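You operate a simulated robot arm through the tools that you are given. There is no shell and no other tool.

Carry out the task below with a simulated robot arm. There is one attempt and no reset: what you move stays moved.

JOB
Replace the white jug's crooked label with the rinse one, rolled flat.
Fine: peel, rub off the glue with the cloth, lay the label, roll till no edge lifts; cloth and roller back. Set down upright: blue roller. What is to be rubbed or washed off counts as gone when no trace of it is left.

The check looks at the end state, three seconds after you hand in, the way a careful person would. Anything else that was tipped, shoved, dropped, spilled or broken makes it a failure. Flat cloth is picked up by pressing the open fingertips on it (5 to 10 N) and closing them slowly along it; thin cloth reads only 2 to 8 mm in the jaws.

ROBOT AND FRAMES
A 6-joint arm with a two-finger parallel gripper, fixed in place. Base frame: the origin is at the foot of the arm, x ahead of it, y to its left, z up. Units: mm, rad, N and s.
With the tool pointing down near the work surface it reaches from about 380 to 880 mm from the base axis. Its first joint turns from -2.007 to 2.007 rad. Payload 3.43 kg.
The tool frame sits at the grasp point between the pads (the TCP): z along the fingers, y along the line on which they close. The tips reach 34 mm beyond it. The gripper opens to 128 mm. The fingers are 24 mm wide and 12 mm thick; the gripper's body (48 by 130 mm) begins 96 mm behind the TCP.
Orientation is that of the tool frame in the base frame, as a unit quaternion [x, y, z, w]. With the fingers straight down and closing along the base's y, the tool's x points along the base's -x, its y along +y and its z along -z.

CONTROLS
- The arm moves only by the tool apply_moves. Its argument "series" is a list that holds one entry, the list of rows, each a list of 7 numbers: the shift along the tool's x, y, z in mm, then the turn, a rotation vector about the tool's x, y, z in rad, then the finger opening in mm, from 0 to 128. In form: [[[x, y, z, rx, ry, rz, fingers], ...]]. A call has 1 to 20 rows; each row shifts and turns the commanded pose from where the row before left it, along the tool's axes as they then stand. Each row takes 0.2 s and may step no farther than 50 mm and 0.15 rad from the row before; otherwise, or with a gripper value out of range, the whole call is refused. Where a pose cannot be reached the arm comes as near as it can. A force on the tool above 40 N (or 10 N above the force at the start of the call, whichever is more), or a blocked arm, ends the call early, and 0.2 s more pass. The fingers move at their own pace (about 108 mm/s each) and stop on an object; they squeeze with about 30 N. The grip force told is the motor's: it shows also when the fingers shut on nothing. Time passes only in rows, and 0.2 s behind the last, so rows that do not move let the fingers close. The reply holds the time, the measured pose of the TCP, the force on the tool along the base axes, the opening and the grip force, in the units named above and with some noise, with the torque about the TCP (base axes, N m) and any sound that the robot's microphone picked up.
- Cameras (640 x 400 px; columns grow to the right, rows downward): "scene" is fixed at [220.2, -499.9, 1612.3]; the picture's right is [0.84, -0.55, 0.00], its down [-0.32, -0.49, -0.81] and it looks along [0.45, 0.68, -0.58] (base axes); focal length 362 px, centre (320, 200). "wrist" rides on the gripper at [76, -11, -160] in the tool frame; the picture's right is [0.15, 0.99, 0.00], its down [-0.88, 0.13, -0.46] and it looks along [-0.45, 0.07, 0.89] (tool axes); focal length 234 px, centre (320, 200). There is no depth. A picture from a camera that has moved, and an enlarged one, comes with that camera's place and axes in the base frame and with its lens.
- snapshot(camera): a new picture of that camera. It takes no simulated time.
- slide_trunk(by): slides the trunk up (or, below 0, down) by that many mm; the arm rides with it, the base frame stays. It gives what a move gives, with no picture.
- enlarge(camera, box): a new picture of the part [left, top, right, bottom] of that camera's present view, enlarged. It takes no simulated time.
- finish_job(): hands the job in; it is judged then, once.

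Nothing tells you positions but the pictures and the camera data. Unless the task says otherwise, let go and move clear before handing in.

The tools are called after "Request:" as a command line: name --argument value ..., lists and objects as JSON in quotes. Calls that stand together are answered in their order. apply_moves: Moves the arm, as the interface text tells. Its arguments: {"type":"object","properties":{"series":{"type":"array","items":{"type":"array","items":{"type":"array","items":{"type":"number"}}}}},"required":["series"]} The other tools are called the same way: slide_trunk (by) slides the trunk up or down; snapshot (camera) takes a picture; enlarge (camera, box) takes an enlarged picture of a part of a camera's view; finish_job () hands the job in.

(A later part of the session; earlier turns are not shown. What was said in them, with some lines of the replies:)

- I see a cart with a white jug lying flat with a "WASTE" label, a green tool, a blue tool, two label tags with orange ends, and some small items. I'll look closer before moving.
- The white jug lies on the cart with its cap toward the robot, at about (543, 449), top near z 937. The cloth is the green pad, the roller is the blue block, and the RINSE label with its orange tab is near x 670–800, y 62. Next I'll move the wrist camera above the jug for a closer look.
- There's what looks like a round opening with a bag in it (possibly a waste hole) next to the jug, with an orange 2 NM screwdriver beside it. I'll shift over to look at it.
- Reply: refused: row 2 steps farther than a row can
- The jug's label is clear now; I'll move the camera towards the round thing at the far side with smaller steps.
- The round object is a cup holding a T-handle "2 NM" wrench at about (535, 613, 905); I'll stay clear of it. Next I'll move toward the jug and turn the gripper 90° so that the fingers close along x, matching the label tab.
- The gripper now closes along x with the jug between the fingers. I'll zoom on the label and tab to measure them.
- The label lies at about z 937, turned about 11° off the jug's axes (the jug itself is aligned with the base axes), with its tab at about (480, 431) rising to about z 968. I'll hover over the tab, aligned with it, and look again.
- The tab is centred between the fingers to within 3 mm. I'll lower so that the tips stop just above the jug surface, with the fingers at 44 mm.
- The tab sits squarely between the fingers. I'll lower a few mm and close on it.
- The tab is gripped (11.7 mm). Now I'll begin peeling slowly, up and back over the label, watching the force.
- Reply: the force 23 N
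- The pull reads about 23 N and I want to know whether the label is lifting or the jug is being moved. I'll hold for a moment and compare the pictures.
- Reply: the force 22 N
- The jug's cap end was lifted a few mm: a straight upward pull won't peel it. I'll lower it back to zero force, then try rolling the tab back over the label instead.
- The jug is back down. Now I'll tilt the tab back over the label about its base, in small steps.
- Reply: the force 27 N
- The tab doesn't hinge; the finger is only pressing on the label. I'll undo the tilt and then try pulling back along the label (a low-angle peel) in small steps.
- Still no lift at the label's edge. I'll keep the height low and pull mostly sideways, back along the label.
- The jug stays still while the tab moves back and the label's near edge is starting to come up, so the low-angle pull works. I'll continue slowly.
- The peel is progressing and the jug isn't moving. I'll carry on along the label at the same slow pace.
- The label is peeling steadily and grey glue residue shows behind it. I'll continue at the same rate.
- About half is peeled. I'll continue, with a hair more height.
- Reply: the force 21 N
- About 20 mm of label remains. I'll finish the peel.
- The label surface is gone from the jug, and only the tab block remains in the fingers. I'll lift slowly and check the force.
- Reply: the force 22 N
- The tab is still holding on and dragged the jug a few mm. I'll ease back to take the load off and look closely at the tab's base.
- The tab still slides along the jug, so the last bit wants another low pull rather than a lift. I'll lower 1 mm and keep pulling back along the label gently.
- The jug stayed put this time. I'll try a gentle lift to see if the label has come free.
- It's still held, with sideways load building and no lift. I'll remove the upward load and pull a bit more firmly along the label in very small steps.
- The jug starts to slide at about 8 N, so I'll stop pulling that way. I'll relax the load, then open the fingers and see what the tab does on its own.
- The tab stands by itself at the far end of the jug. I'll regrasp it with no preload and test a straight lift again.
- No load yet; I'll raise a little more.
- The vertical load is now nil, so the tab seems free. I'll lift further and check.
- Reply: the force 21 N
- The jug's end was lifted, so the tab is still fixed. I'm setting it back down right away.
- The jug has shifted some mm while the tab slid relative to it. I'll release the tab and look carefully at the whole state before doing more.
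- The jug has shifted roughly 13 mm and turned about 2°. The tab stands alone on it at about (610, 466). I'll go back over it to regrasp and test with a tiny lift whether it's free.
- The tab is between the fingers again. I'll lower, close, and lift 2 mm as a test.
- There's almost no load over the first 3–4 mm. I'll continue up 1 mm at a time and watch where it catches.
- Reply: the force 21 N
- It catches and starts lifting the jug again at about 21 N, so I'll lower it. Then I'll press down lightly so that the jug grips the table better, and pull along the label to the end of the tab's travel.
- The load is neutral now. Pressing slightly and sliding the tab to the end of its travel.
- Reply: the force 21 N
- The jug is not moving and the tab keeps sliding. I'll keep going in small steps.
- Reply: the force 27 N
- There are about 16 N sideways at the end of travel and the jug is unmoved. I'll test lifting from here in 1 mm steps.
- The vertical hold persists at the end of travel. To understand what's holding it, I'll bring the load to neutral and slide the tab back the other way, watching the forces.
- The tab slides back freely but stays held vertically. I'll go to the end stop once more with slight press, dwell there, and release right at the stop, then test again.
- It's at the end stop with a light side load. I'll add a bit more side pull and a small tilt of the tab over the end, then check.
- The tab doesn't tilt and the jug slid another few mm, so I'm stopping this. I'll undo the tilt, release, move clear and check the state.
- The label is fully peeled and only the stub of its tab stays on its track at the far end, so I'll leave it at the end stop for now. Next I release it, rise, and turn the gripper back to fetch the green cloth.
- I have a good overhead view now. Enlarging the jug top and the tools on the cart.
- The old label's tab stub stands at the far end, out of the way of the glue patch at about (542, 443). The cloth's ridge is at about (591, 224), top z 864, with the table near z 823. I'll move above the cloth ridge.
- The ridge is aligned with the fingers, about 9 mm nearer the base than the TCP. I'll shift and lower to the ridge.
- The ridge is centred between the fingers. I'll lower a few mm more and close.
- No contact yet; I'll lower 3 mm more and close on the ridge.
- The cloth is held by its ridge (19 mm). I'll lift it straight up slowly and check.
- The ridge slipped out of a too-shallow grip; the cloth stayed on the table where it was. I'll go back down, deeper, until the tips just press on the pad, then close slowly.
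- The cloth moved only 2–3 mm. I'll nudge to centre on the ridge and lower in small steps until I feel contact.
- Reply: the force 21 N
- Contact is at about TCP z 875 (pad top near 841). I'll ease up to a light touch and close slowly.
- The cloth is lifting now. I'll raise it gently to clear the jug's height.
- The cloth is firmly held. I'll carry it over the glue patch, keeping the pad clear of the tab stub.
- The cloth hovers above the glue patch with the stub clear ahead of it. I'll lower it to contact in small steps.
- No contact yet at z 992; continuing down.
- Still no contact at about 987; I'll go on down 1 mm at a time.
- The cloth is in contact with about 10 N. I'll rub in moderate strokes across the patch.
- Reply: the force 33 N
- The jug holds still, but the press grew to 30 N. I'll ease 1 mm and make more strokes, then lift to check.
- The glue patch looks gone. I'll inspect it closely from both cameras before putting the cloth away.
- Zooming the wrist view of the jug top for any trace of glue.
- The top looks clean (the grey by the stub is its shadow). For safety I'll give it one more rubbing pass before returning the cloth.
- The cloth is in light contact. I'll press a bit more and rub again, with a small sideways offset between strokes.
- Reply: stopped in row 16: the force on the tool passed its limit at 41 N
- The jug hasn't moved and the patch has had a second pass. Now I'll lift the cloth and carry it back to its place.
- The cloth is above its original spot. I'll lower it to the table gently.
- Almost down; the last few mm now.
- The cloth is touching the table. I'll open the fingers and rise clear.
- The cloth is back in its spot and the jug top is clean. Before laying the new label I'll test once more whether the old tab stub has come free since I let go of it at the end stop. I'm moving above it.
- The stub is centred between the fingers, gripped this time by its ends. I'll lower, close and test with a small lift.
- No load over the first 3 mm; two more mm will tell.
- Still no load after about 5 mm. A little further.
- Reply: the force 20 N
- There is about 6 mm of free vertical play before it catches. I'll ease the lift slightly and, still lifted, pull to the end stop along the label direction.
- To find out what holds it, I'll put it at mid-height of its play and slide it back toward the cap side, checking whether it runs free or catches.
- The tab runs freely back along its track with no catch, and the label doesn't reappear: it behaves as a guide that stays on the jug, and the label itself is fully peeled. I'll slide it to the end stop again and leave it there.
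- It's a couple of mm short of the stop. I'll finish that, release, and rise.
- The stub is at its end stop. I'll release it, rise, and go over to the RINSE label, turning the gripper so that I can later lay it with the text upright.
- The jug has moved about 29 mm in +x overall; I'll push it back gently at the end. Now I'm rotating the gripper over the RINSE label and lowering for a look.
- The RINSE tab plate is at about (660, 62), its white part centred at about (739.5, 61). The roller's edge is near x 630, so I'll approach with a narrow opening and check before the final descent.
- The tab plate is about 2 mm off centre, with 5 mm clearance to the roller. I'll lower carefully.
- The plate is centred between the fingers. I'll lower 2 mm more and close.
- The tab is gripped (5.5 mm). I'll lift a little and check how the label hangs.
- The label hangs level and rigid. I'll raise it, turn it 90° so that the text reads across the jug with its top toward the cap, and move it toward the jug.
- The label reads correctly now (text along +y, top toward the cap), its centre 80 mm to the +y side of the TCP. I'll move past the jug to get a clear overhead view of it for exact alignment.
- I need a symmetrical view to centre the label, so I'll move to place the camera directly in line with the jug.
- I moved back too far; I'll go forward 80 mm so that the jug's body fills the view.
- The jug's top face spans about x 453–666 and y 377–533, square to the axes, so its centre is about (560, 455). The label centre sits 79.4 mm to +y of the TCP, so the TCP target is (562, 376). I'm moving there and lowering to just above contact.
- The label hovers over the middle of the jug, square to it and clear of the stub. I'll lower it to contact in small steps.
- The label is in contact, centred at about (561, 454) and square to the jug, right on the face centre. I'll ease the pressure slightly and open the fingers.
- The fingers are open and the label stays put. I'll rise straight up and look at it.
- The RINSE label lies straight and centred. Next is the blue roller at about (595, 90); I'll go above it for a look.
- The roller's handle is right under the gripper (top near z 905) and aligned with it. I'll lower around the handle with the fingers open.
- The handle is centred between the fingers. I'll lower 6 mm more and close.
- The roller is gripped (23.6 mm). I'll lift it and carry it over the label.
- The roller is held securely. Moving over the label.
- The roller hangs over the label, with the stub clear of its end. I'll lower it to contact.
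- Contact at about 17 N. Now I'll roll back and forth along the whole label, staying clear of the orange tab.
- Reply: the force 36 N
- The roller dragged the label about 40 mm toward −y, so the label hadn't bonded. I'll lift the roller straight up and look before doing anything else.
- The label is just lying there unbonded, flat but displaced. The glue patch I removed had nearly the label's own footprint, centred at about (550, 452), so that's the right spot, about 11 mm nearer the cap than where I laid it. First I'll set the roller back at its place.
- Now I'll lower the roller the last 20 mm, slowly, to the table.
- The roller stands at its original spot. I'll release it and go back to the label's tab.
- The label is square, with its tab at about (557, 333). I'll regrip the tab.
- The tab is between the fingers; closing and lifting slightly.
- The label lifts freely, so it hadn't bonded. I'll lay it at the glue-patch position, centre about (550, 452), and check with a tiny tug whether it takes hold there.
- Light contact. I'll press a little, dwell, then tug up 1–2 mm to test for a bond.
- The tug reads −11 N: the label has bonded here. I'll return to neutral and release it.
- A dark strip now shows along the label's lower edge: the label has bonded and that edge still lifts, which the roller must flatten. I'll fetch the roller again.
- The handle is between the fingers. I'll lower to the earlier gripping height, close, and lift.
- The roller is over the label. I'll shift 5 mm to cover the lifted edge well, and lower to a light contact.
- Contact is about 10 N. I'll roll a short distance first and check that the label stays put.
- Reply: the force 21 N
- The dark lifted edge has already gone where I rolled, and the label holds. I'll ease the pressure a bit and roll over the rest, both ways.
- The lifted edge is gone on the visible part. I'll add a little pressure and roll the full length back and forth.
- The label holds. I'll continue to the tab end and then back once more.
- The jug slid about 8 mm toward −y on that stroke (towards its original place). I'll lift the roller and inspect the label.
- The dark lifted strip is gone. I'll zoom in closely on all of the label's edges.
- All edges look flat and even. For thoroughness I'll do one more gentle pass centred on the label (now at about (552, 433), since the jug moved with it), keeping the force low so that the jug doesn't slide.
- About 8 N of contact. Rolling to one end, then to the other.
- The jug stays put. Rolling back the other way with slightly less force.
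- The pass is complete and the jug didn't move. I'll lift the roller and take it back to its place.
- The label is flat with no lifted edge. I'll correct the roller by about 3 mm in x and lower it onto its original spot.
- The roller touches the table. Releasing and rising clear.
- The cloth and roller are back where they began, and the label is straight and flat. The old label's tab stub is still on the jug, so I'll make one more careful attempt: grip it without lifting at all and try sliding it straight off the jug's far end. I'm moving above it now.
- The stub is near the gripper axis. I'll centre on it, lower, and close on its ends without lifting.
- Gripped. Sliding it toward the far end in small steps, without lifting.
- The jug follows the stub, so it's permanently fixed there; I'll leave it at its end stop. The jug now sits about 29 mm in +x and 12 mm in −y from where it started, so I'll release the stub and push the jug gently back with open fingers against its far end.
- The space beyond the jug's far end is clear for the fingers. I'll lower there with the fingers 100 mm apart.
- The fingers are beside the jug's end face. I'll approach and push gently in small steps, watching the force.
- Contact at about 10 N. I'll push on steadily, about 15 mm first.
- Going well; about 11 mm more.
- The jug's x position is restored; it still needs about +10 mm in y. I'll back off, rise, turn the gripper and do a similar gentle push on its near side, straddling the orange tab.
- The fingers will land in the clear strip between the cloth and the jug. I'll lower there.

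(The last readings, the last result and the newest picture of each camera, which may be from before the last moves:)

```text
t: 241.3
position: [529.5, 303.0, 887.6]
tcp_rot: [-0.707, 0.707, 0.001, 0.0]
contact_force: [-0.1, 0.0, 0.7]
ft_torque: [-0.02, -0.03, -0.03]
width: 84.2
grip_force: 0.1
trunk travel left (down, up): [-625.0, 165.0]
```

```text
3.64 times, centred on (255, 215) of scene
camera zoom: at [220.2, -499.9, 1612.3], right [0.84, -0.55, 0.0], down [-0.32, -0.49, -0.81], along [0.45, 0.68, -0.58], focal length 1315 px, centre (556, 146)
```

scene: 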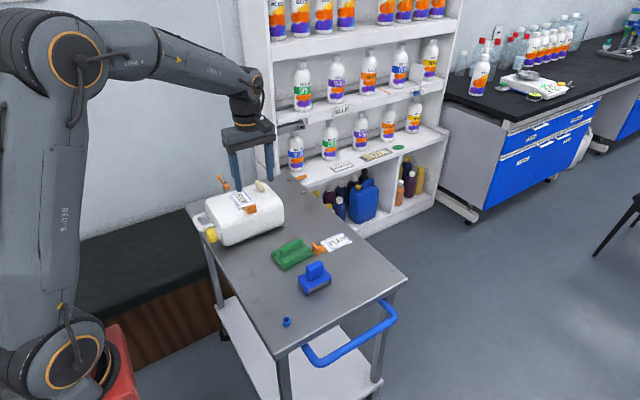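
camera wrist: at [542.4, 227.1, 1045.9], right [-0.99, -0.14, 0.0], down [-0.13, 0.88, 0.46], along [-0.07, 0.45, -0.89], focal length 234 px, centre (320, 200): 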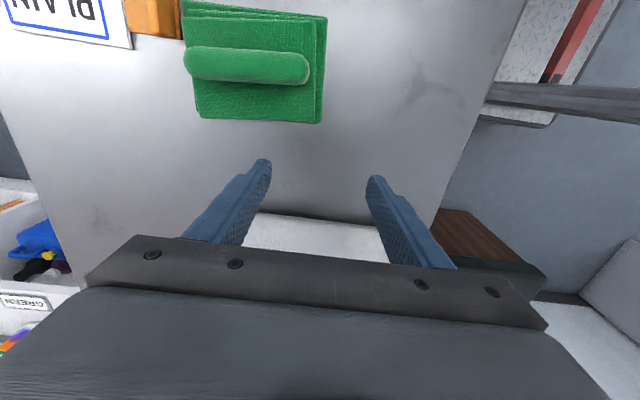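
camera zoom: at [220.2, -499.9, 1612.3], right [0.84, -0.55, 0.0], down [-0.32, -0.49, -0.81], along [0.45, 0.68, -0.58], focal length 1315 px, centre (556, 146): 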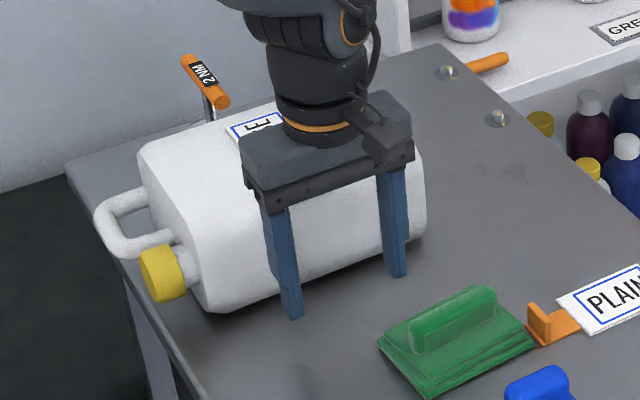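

Both fingers are beside the jug's near side. I'll approach and push in small steps.

Request:
apply_moves --series '[[[-10, 0, 0, 0, 0, 0, 84], [-10, 0, 0, 0, 0, 0, 84], [-5, 0, 0, 0, 0, 0, 84], [-3, 0, 0, 0, 0, 0, 84], [0, 0, 0, 0, 0, 0, 84]]]'

Request:
apply_moves --series '[[[-3, 0, 0, 0, 0, 0, 84], [-3, 0, 0, 0, 0, 0, 84], [0, 0, 0, 0, 0, 0, 84]]]'

Request:
apply_moves --series '[[[-3, 0, 0, 0, 0, 0, 84], [-3, 0, 0, 0, 0, 0, 84], [0, 0, 0, 0, 0, 0, 84]]]'

Request:
enlarge --camera "scene" --box '[180, 160, 300, 250]'

```text
t: 242.5
position: [530.5, 331.3, 887.8]
tcp_rot: [-0.707, 0.708, 0.001, -0.001]
contact_force: [0.3, -0.2, 0.0]
ft_torque: [-0.03, -0.02, -0.03]
width: 84.1
grip_force: 0.2
trunk travel left (down, up): [-625.0, 165.0]
```

```text
t: 243.3
position: [529.6, 337.5, 888.5]
tcp_rot: [-0.707, 0.708, 0.0, 0.0]
contact_force: [-0.4, -0.2, 0.0]
ft_torque: [0.06, 0.03, -0.04]
width: 84.2
grip_force: 0.0
trunk travel left (down, up): [-625.0, 165.0]
```

```text
t: 244.1
position: [530.6, 344.0, 887.4]
tcp_rot: [-0.707, 0.707, 0.0, 0.0]
contact_force: [0.5, -0.2, 0.0]
ft_torque: [-0.01, -0.01, 0.02]
width: 83.9
grip_force: 0.0
trunk travel left (down, up): [-625.0, 165.0]
```

```text
4.44 times, centred on (240, 205) of scene
camera zoom: at [220.2, -499.9, 1612.3], right [0.84, -0.55, 0.0], down [-0.32, -0.49, -0.81], along [0.45, 0.68, -0.58], focal length 1607 px, centre (676, 178)
```

zoom: 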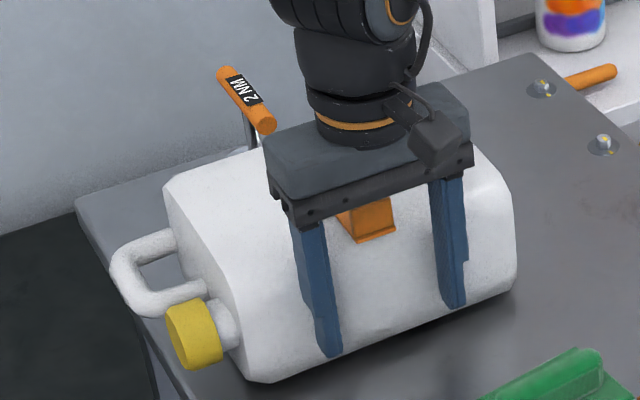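

No contact yet; continuing in small steps.

Request:
apply_moves --series '[[[-2, 0, 0, 0, 0, 0, 84], [-2, 0, 0, 0, 0, 0, 84], [0, 0, 0, 0, 0, 0, 84]]]'

Request:
apply_moves --series '[[[-2, 0, 0, 0, 0, 0, 84], [-2, 0, 0, 0, 0, 0, 84], [0, 0, 0, 0, 0, 0, 84]]]'

Request:
apply_moves --series '[[[-2, 0, 0, 0, 0, 0, 84], [-2, 0, 0, 0, 0, 0, 84], [0, 0, 0, 0, 0, 0, 84]]]'

Request:
enlarge --camera "scene" --box '[180, 160, 300, 250]'

```text
t: 244.9
position: [530.6, 345.7, 886.5]
tcp_rot: [-0.706, 0.708, 0.0, -0.001]
contact_force: [-1.9, -8.8, 0.2]
ft_torque: [0.36, 0.0, 0.42]
width: 84.0
grip_force: 0.1
trunk travel left (down, up): [-625.0, 165.0]
```

```text
t: 245.7
position: [530.5, 350.0, 888.2]
tcp_rot: [-0.706, 0.709, 0.0, -0.001]
contact_force: [0.6, -10.7, 4.0]
ft_torque: [0.34, -0.01, -0.21]
width: 83.7
grip_force: 0.0
trunk travel left (down, up): [-625.0, 165.0]
```

```text
t: 246.5
position: [530.5, 355.3, 888.5]
tcp_rot: [-0.707, 0.708, 0.0, 0.0]
contact_force: [-0.9, -10.0, 1.9]
ft_torque: [0.32, -0.03, -0.07]
width: 84.1
grip_force: 0.4
trunk travel left (down, up): [-625.0, 165.0]
```

```text
4.44 times, centred on (240, 205) of scene
camera zoom: at [220.2, -499.9, 1612.3], right [0.84, -0.55, 0.0], down [-0.32, -0.49, -0.81], along [0.45, 0.68, -0.58], focal length 1607 px, centre (676, 178)
```

zoom: 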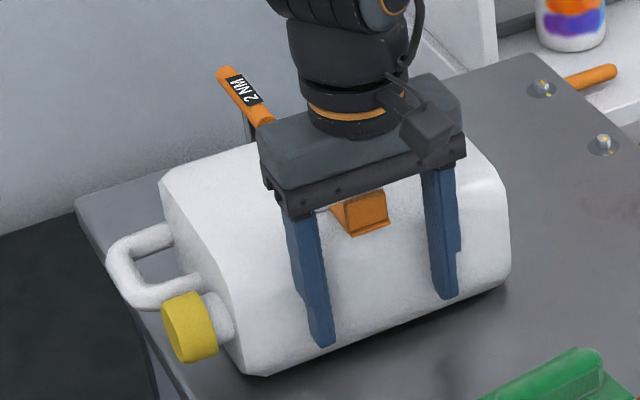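

The jug is back within about 2 mm of where it started. I'll back off and rise clear.

Request:
apply_moves --series '[[[6, 0, 0, 0, 0, 0, 84], [15, 0, 0, 0, 0, 0, 84], [20, 0, 0, 0, 0, 0, 84], [0, 0, -40, 0, 0, 0, 84], [0, 0, -45, 0, 0, 0, 84], [0, 0, -45, 0, 0, 0, 84], [0, 0, -45, 0, 0, 0, 84], [0, 0, -40, 0, 0, 0, 84], [0, 0, 0, 0, 0, 0, 84]]]'

Request:
snapshot --camera "wrist"

Request:
enlarge --camera "wrist" --box '[220, 130, 420, 270]'

Request:
enlarge --camera "scene" --box '[180, 160, 300, 250]'

Request:
enlarge --camera "scene" --box '[250, 220, 420, 340]'

```text
t: 248.5
position: [528.8, 313.2, 1103.0]
tcp_rot: [-0.706, 0.708, 0.001, -0.001]
contact_force: [-0.9, 0.3, 0.6]
ft_torque: [-0.04, 0.0, 0.03]
width: 84.1
grip_force: 0.0
trunk travel left (down, up): [-625.0, 165.0]
```

```text
taken
camera wrist: at [541.2, 237.8, 1260.8], right [-0.99, -0.14, 0.0], down [-0.13, 0.88, 0.46], along [-0.07, 0.45, -0.89], focal length 234 px, centre (320, 200)
```

wrist: 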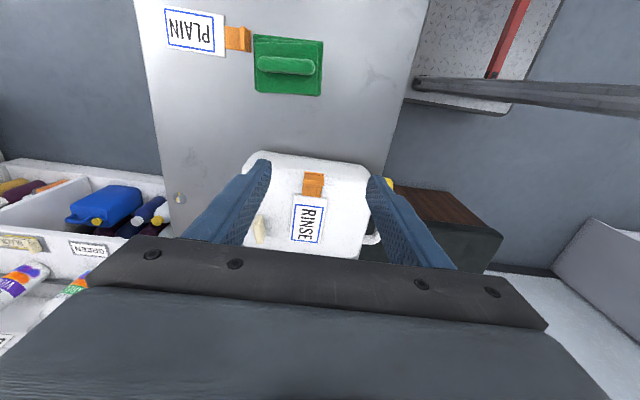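

```text
2.86 times, centred on (320, 200) of wrist
camera zoom: at [541.2, 237.8, 1260.8], right [-0.99, -0.14, 0.0], down [-0.13, 0.88, 0.46], along [-0.07, 0.45, -0.89], focal length 669 px, centre (320, 200)
```

zoom: 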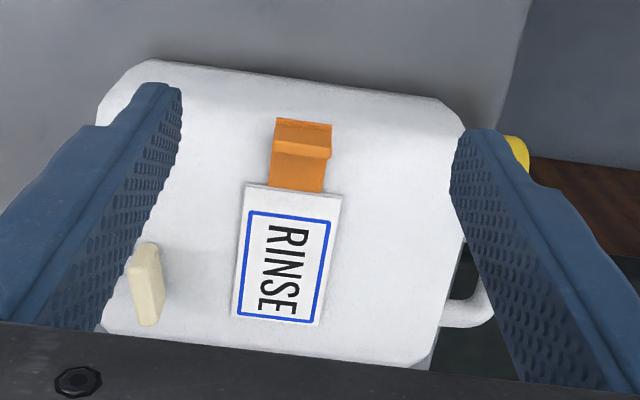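

```text
4.44 times, centred on (240, 205) of scene
camera zoom: at [220.2, -499.9, 1612.3], right [0.84, -0.55, 0.0], down [-0.32, -0.49, -0.81], along [0.45, 0.68, -0.58], focal length 1607 px, centre (676, 178)
```

zoom: 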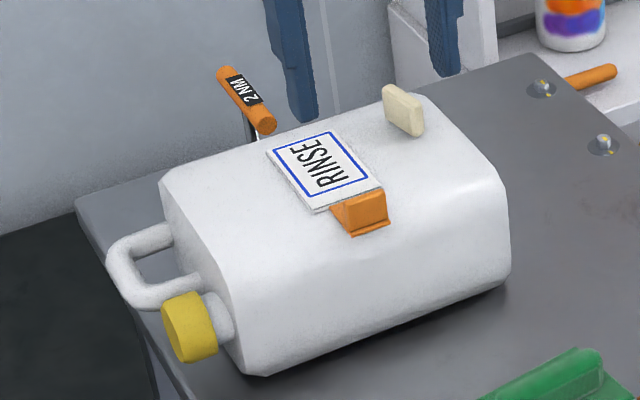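

```text
3.33 times, centred on (335, 280) of scene
camera zoom: at [220.2, -499.9, 1612.3], right [0.84, -0.55, 0.0], down [-0.32, -0.49, -0.81], along [0.45, 0.68, -0.58], focal length 1205 px, centre (270, -67)
```

zoom: 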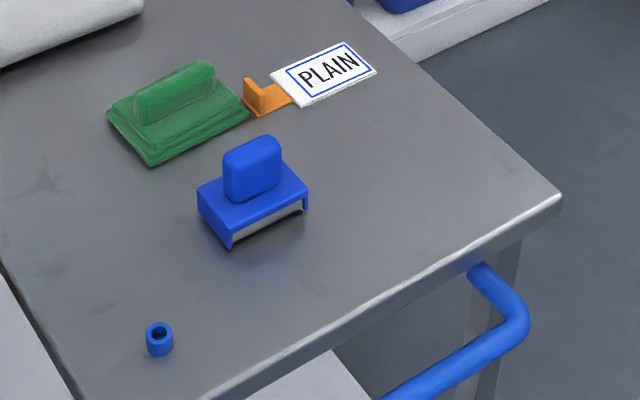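

The jug, cloth, roller and PLAIN label are all where they started, and RINSE lies straight and flat. I'll move the arm well clear and take one last look at everything.

Request:
apply_moves --series '[[[0, 20, -35, 0, 0, 0, 84], [0, 25, -35, 0, 0, 0, 84], [0, 30, -30, 0, 0, 0, 84], [0, 30, -15, 0, 0, 0, 84], [0, 0, 0, 0, 0, 0.14, 84], [0, 0, 0, 0, 0, 0.14, 84], [0, 0, 0, 0, 0, 0.14, 84], [0, 0, 0, 0, 0, 0.14, 84], [0, 0, 0, 0, 0, 0.14, 84], [0, 0, 0, 0, 0, 0.14, 84], [0, 0, 0, 0, 0, 0.14, 84], [0, 0, 0, 0, 0, 0.14, 84], [0, 0, 0, 0, 0, 0.14, 84], [0, 0, 0, 0, 0, 0.14, 84], [0, 0, 0, 0, 0, 0.14, 84], [0, 40, 0, 0, 0, 0, 84], [0, 40, 0, 0, 0, 0, 84], [0, 0, 0, 0, 0, 0, 84]]]'

Request:
snapshot --camera "wrist"

Request:
enlarge --camera "wrist" --box '[240, 80, 400, 240]'

Request:
enlarge --camera "scene" --box '[225, 180, 275, 215]'

Request:
snapshot --camera "scene"

```text
t: 252.3
position: [421.4, 395.5, 1218.3]
tcp_rot: [-0.014, 1.0, 0.0, 0.0]
contact_force: [0.5, -0.5, -1.1]
ft_torque: [-0.02, -0.02, -0.01]
width: 83.7
grip_force: 0.0
trunk travel left (down, up): [-625.0, 165.0]
```

```text
taken
camera wrist: at [347.2, 381.6, 1376.5], right [-0.17, 0.98, 0.0], down [0.88, 0.16, 0.45], along [0.45, 0.08, -0.89], focal length 234 px, centre (320, 200)
```

wrist: 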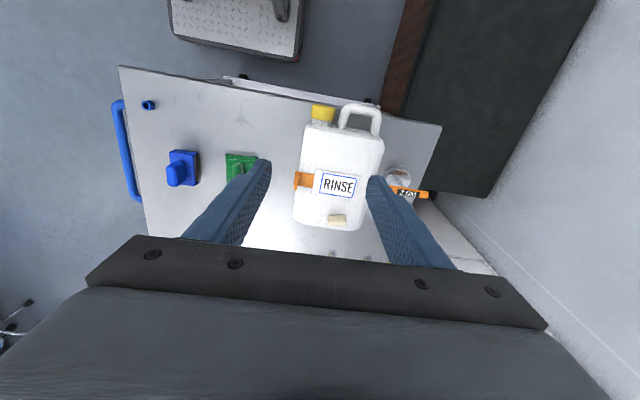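

```text
2.50 times, centred on (320, 160) of wrist
camera zoom: at [347.2, 381.6, 1376.5], right [-0.17, 0.98, 0.0], down [0.88, 0.16, 0.45], along [0.45, 0.08, -0.89], focal length 585 px, centre (320, 300)
```

zoom: 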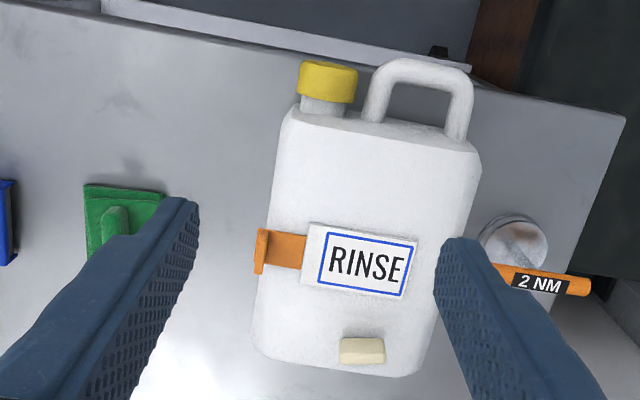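

```text
11.43 times, centred on (250, 198) of scene
camera zoom: at [220.2, -499.9, 1612.3], right [0.84, -0.55, 0.0], down [-0.32, -0.49, -0.81], along [0.45, 0.68, -0.58], focal length 4132 px, centre (1120, 229)
```

zoom: 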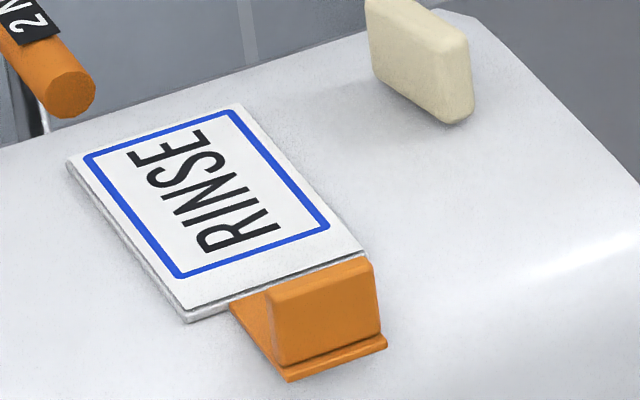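

```text
taken
```

scene: 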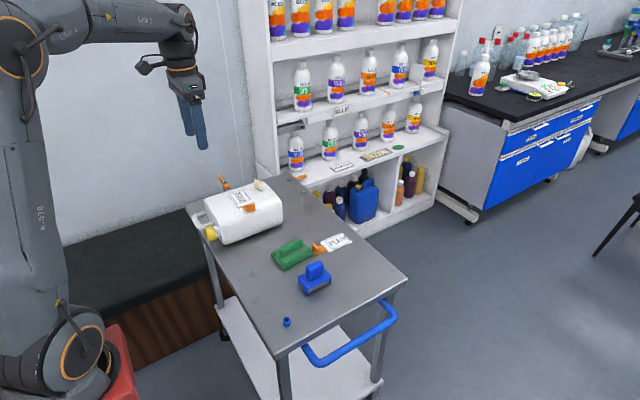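

The job is done except for one thing: a small beige block from the old label's tab is still on the white jug, and I'm handing in with it there. The block would not come off. It moves freely along the jug but is held at its end stop near the jug's base, and pulling harder only moved or lifted the jug.

- **Label:** the crooked WASTE label is peeled off and the glue is gone. RINSE lies straight in the middle of the jug, rolled flat with no lifted edge that I can see. On the first try the roller dragged it about 40 mm, so I laid it again, and it then held.
- **Cloth and roller:** both are back where they started, with the roller upright.
- **Jug:** it was tipped a little and slid up to about 30 mm during the work, so I pushed it back to within about 2 mm of its starting place.
- **Everything else:** nothing else on the cart looks disturbed, and the arm is clear.

Request:
finish_job

```text
The job is handed in.
```

The job is handed in, but not fully clean: a small beige block from the old label's tab is still on the white jug. I couldn't get it off. It slides along the jug but stays attached at its end stop, and pulling harder only dragged or lifted the jug. I don't know whether the check will count it as old label left behind.

- **Label:** the crooked WASTE label is peeled off and no trace of glue shows in the pictures. RINSE lies straight on the middle of the jug, rolled flat with no lifted edge in sight. On the first try it hadn't bonded and the roller dragged it about 40 mm, so I laid it again and it held.
- **Cloth and roller:** both are back at their starting spots, and the blue roller is standing upright.
- **Jug:** while I worked, one end lifted by up to about 15 mm and it slid up to about 30 mm. I pushed it back to within about 2 mm of where it started.
- **Everything else:** the PLAIN label, the 2 NM wrench and the small blue cap look undisturbed, and the arm is clear.
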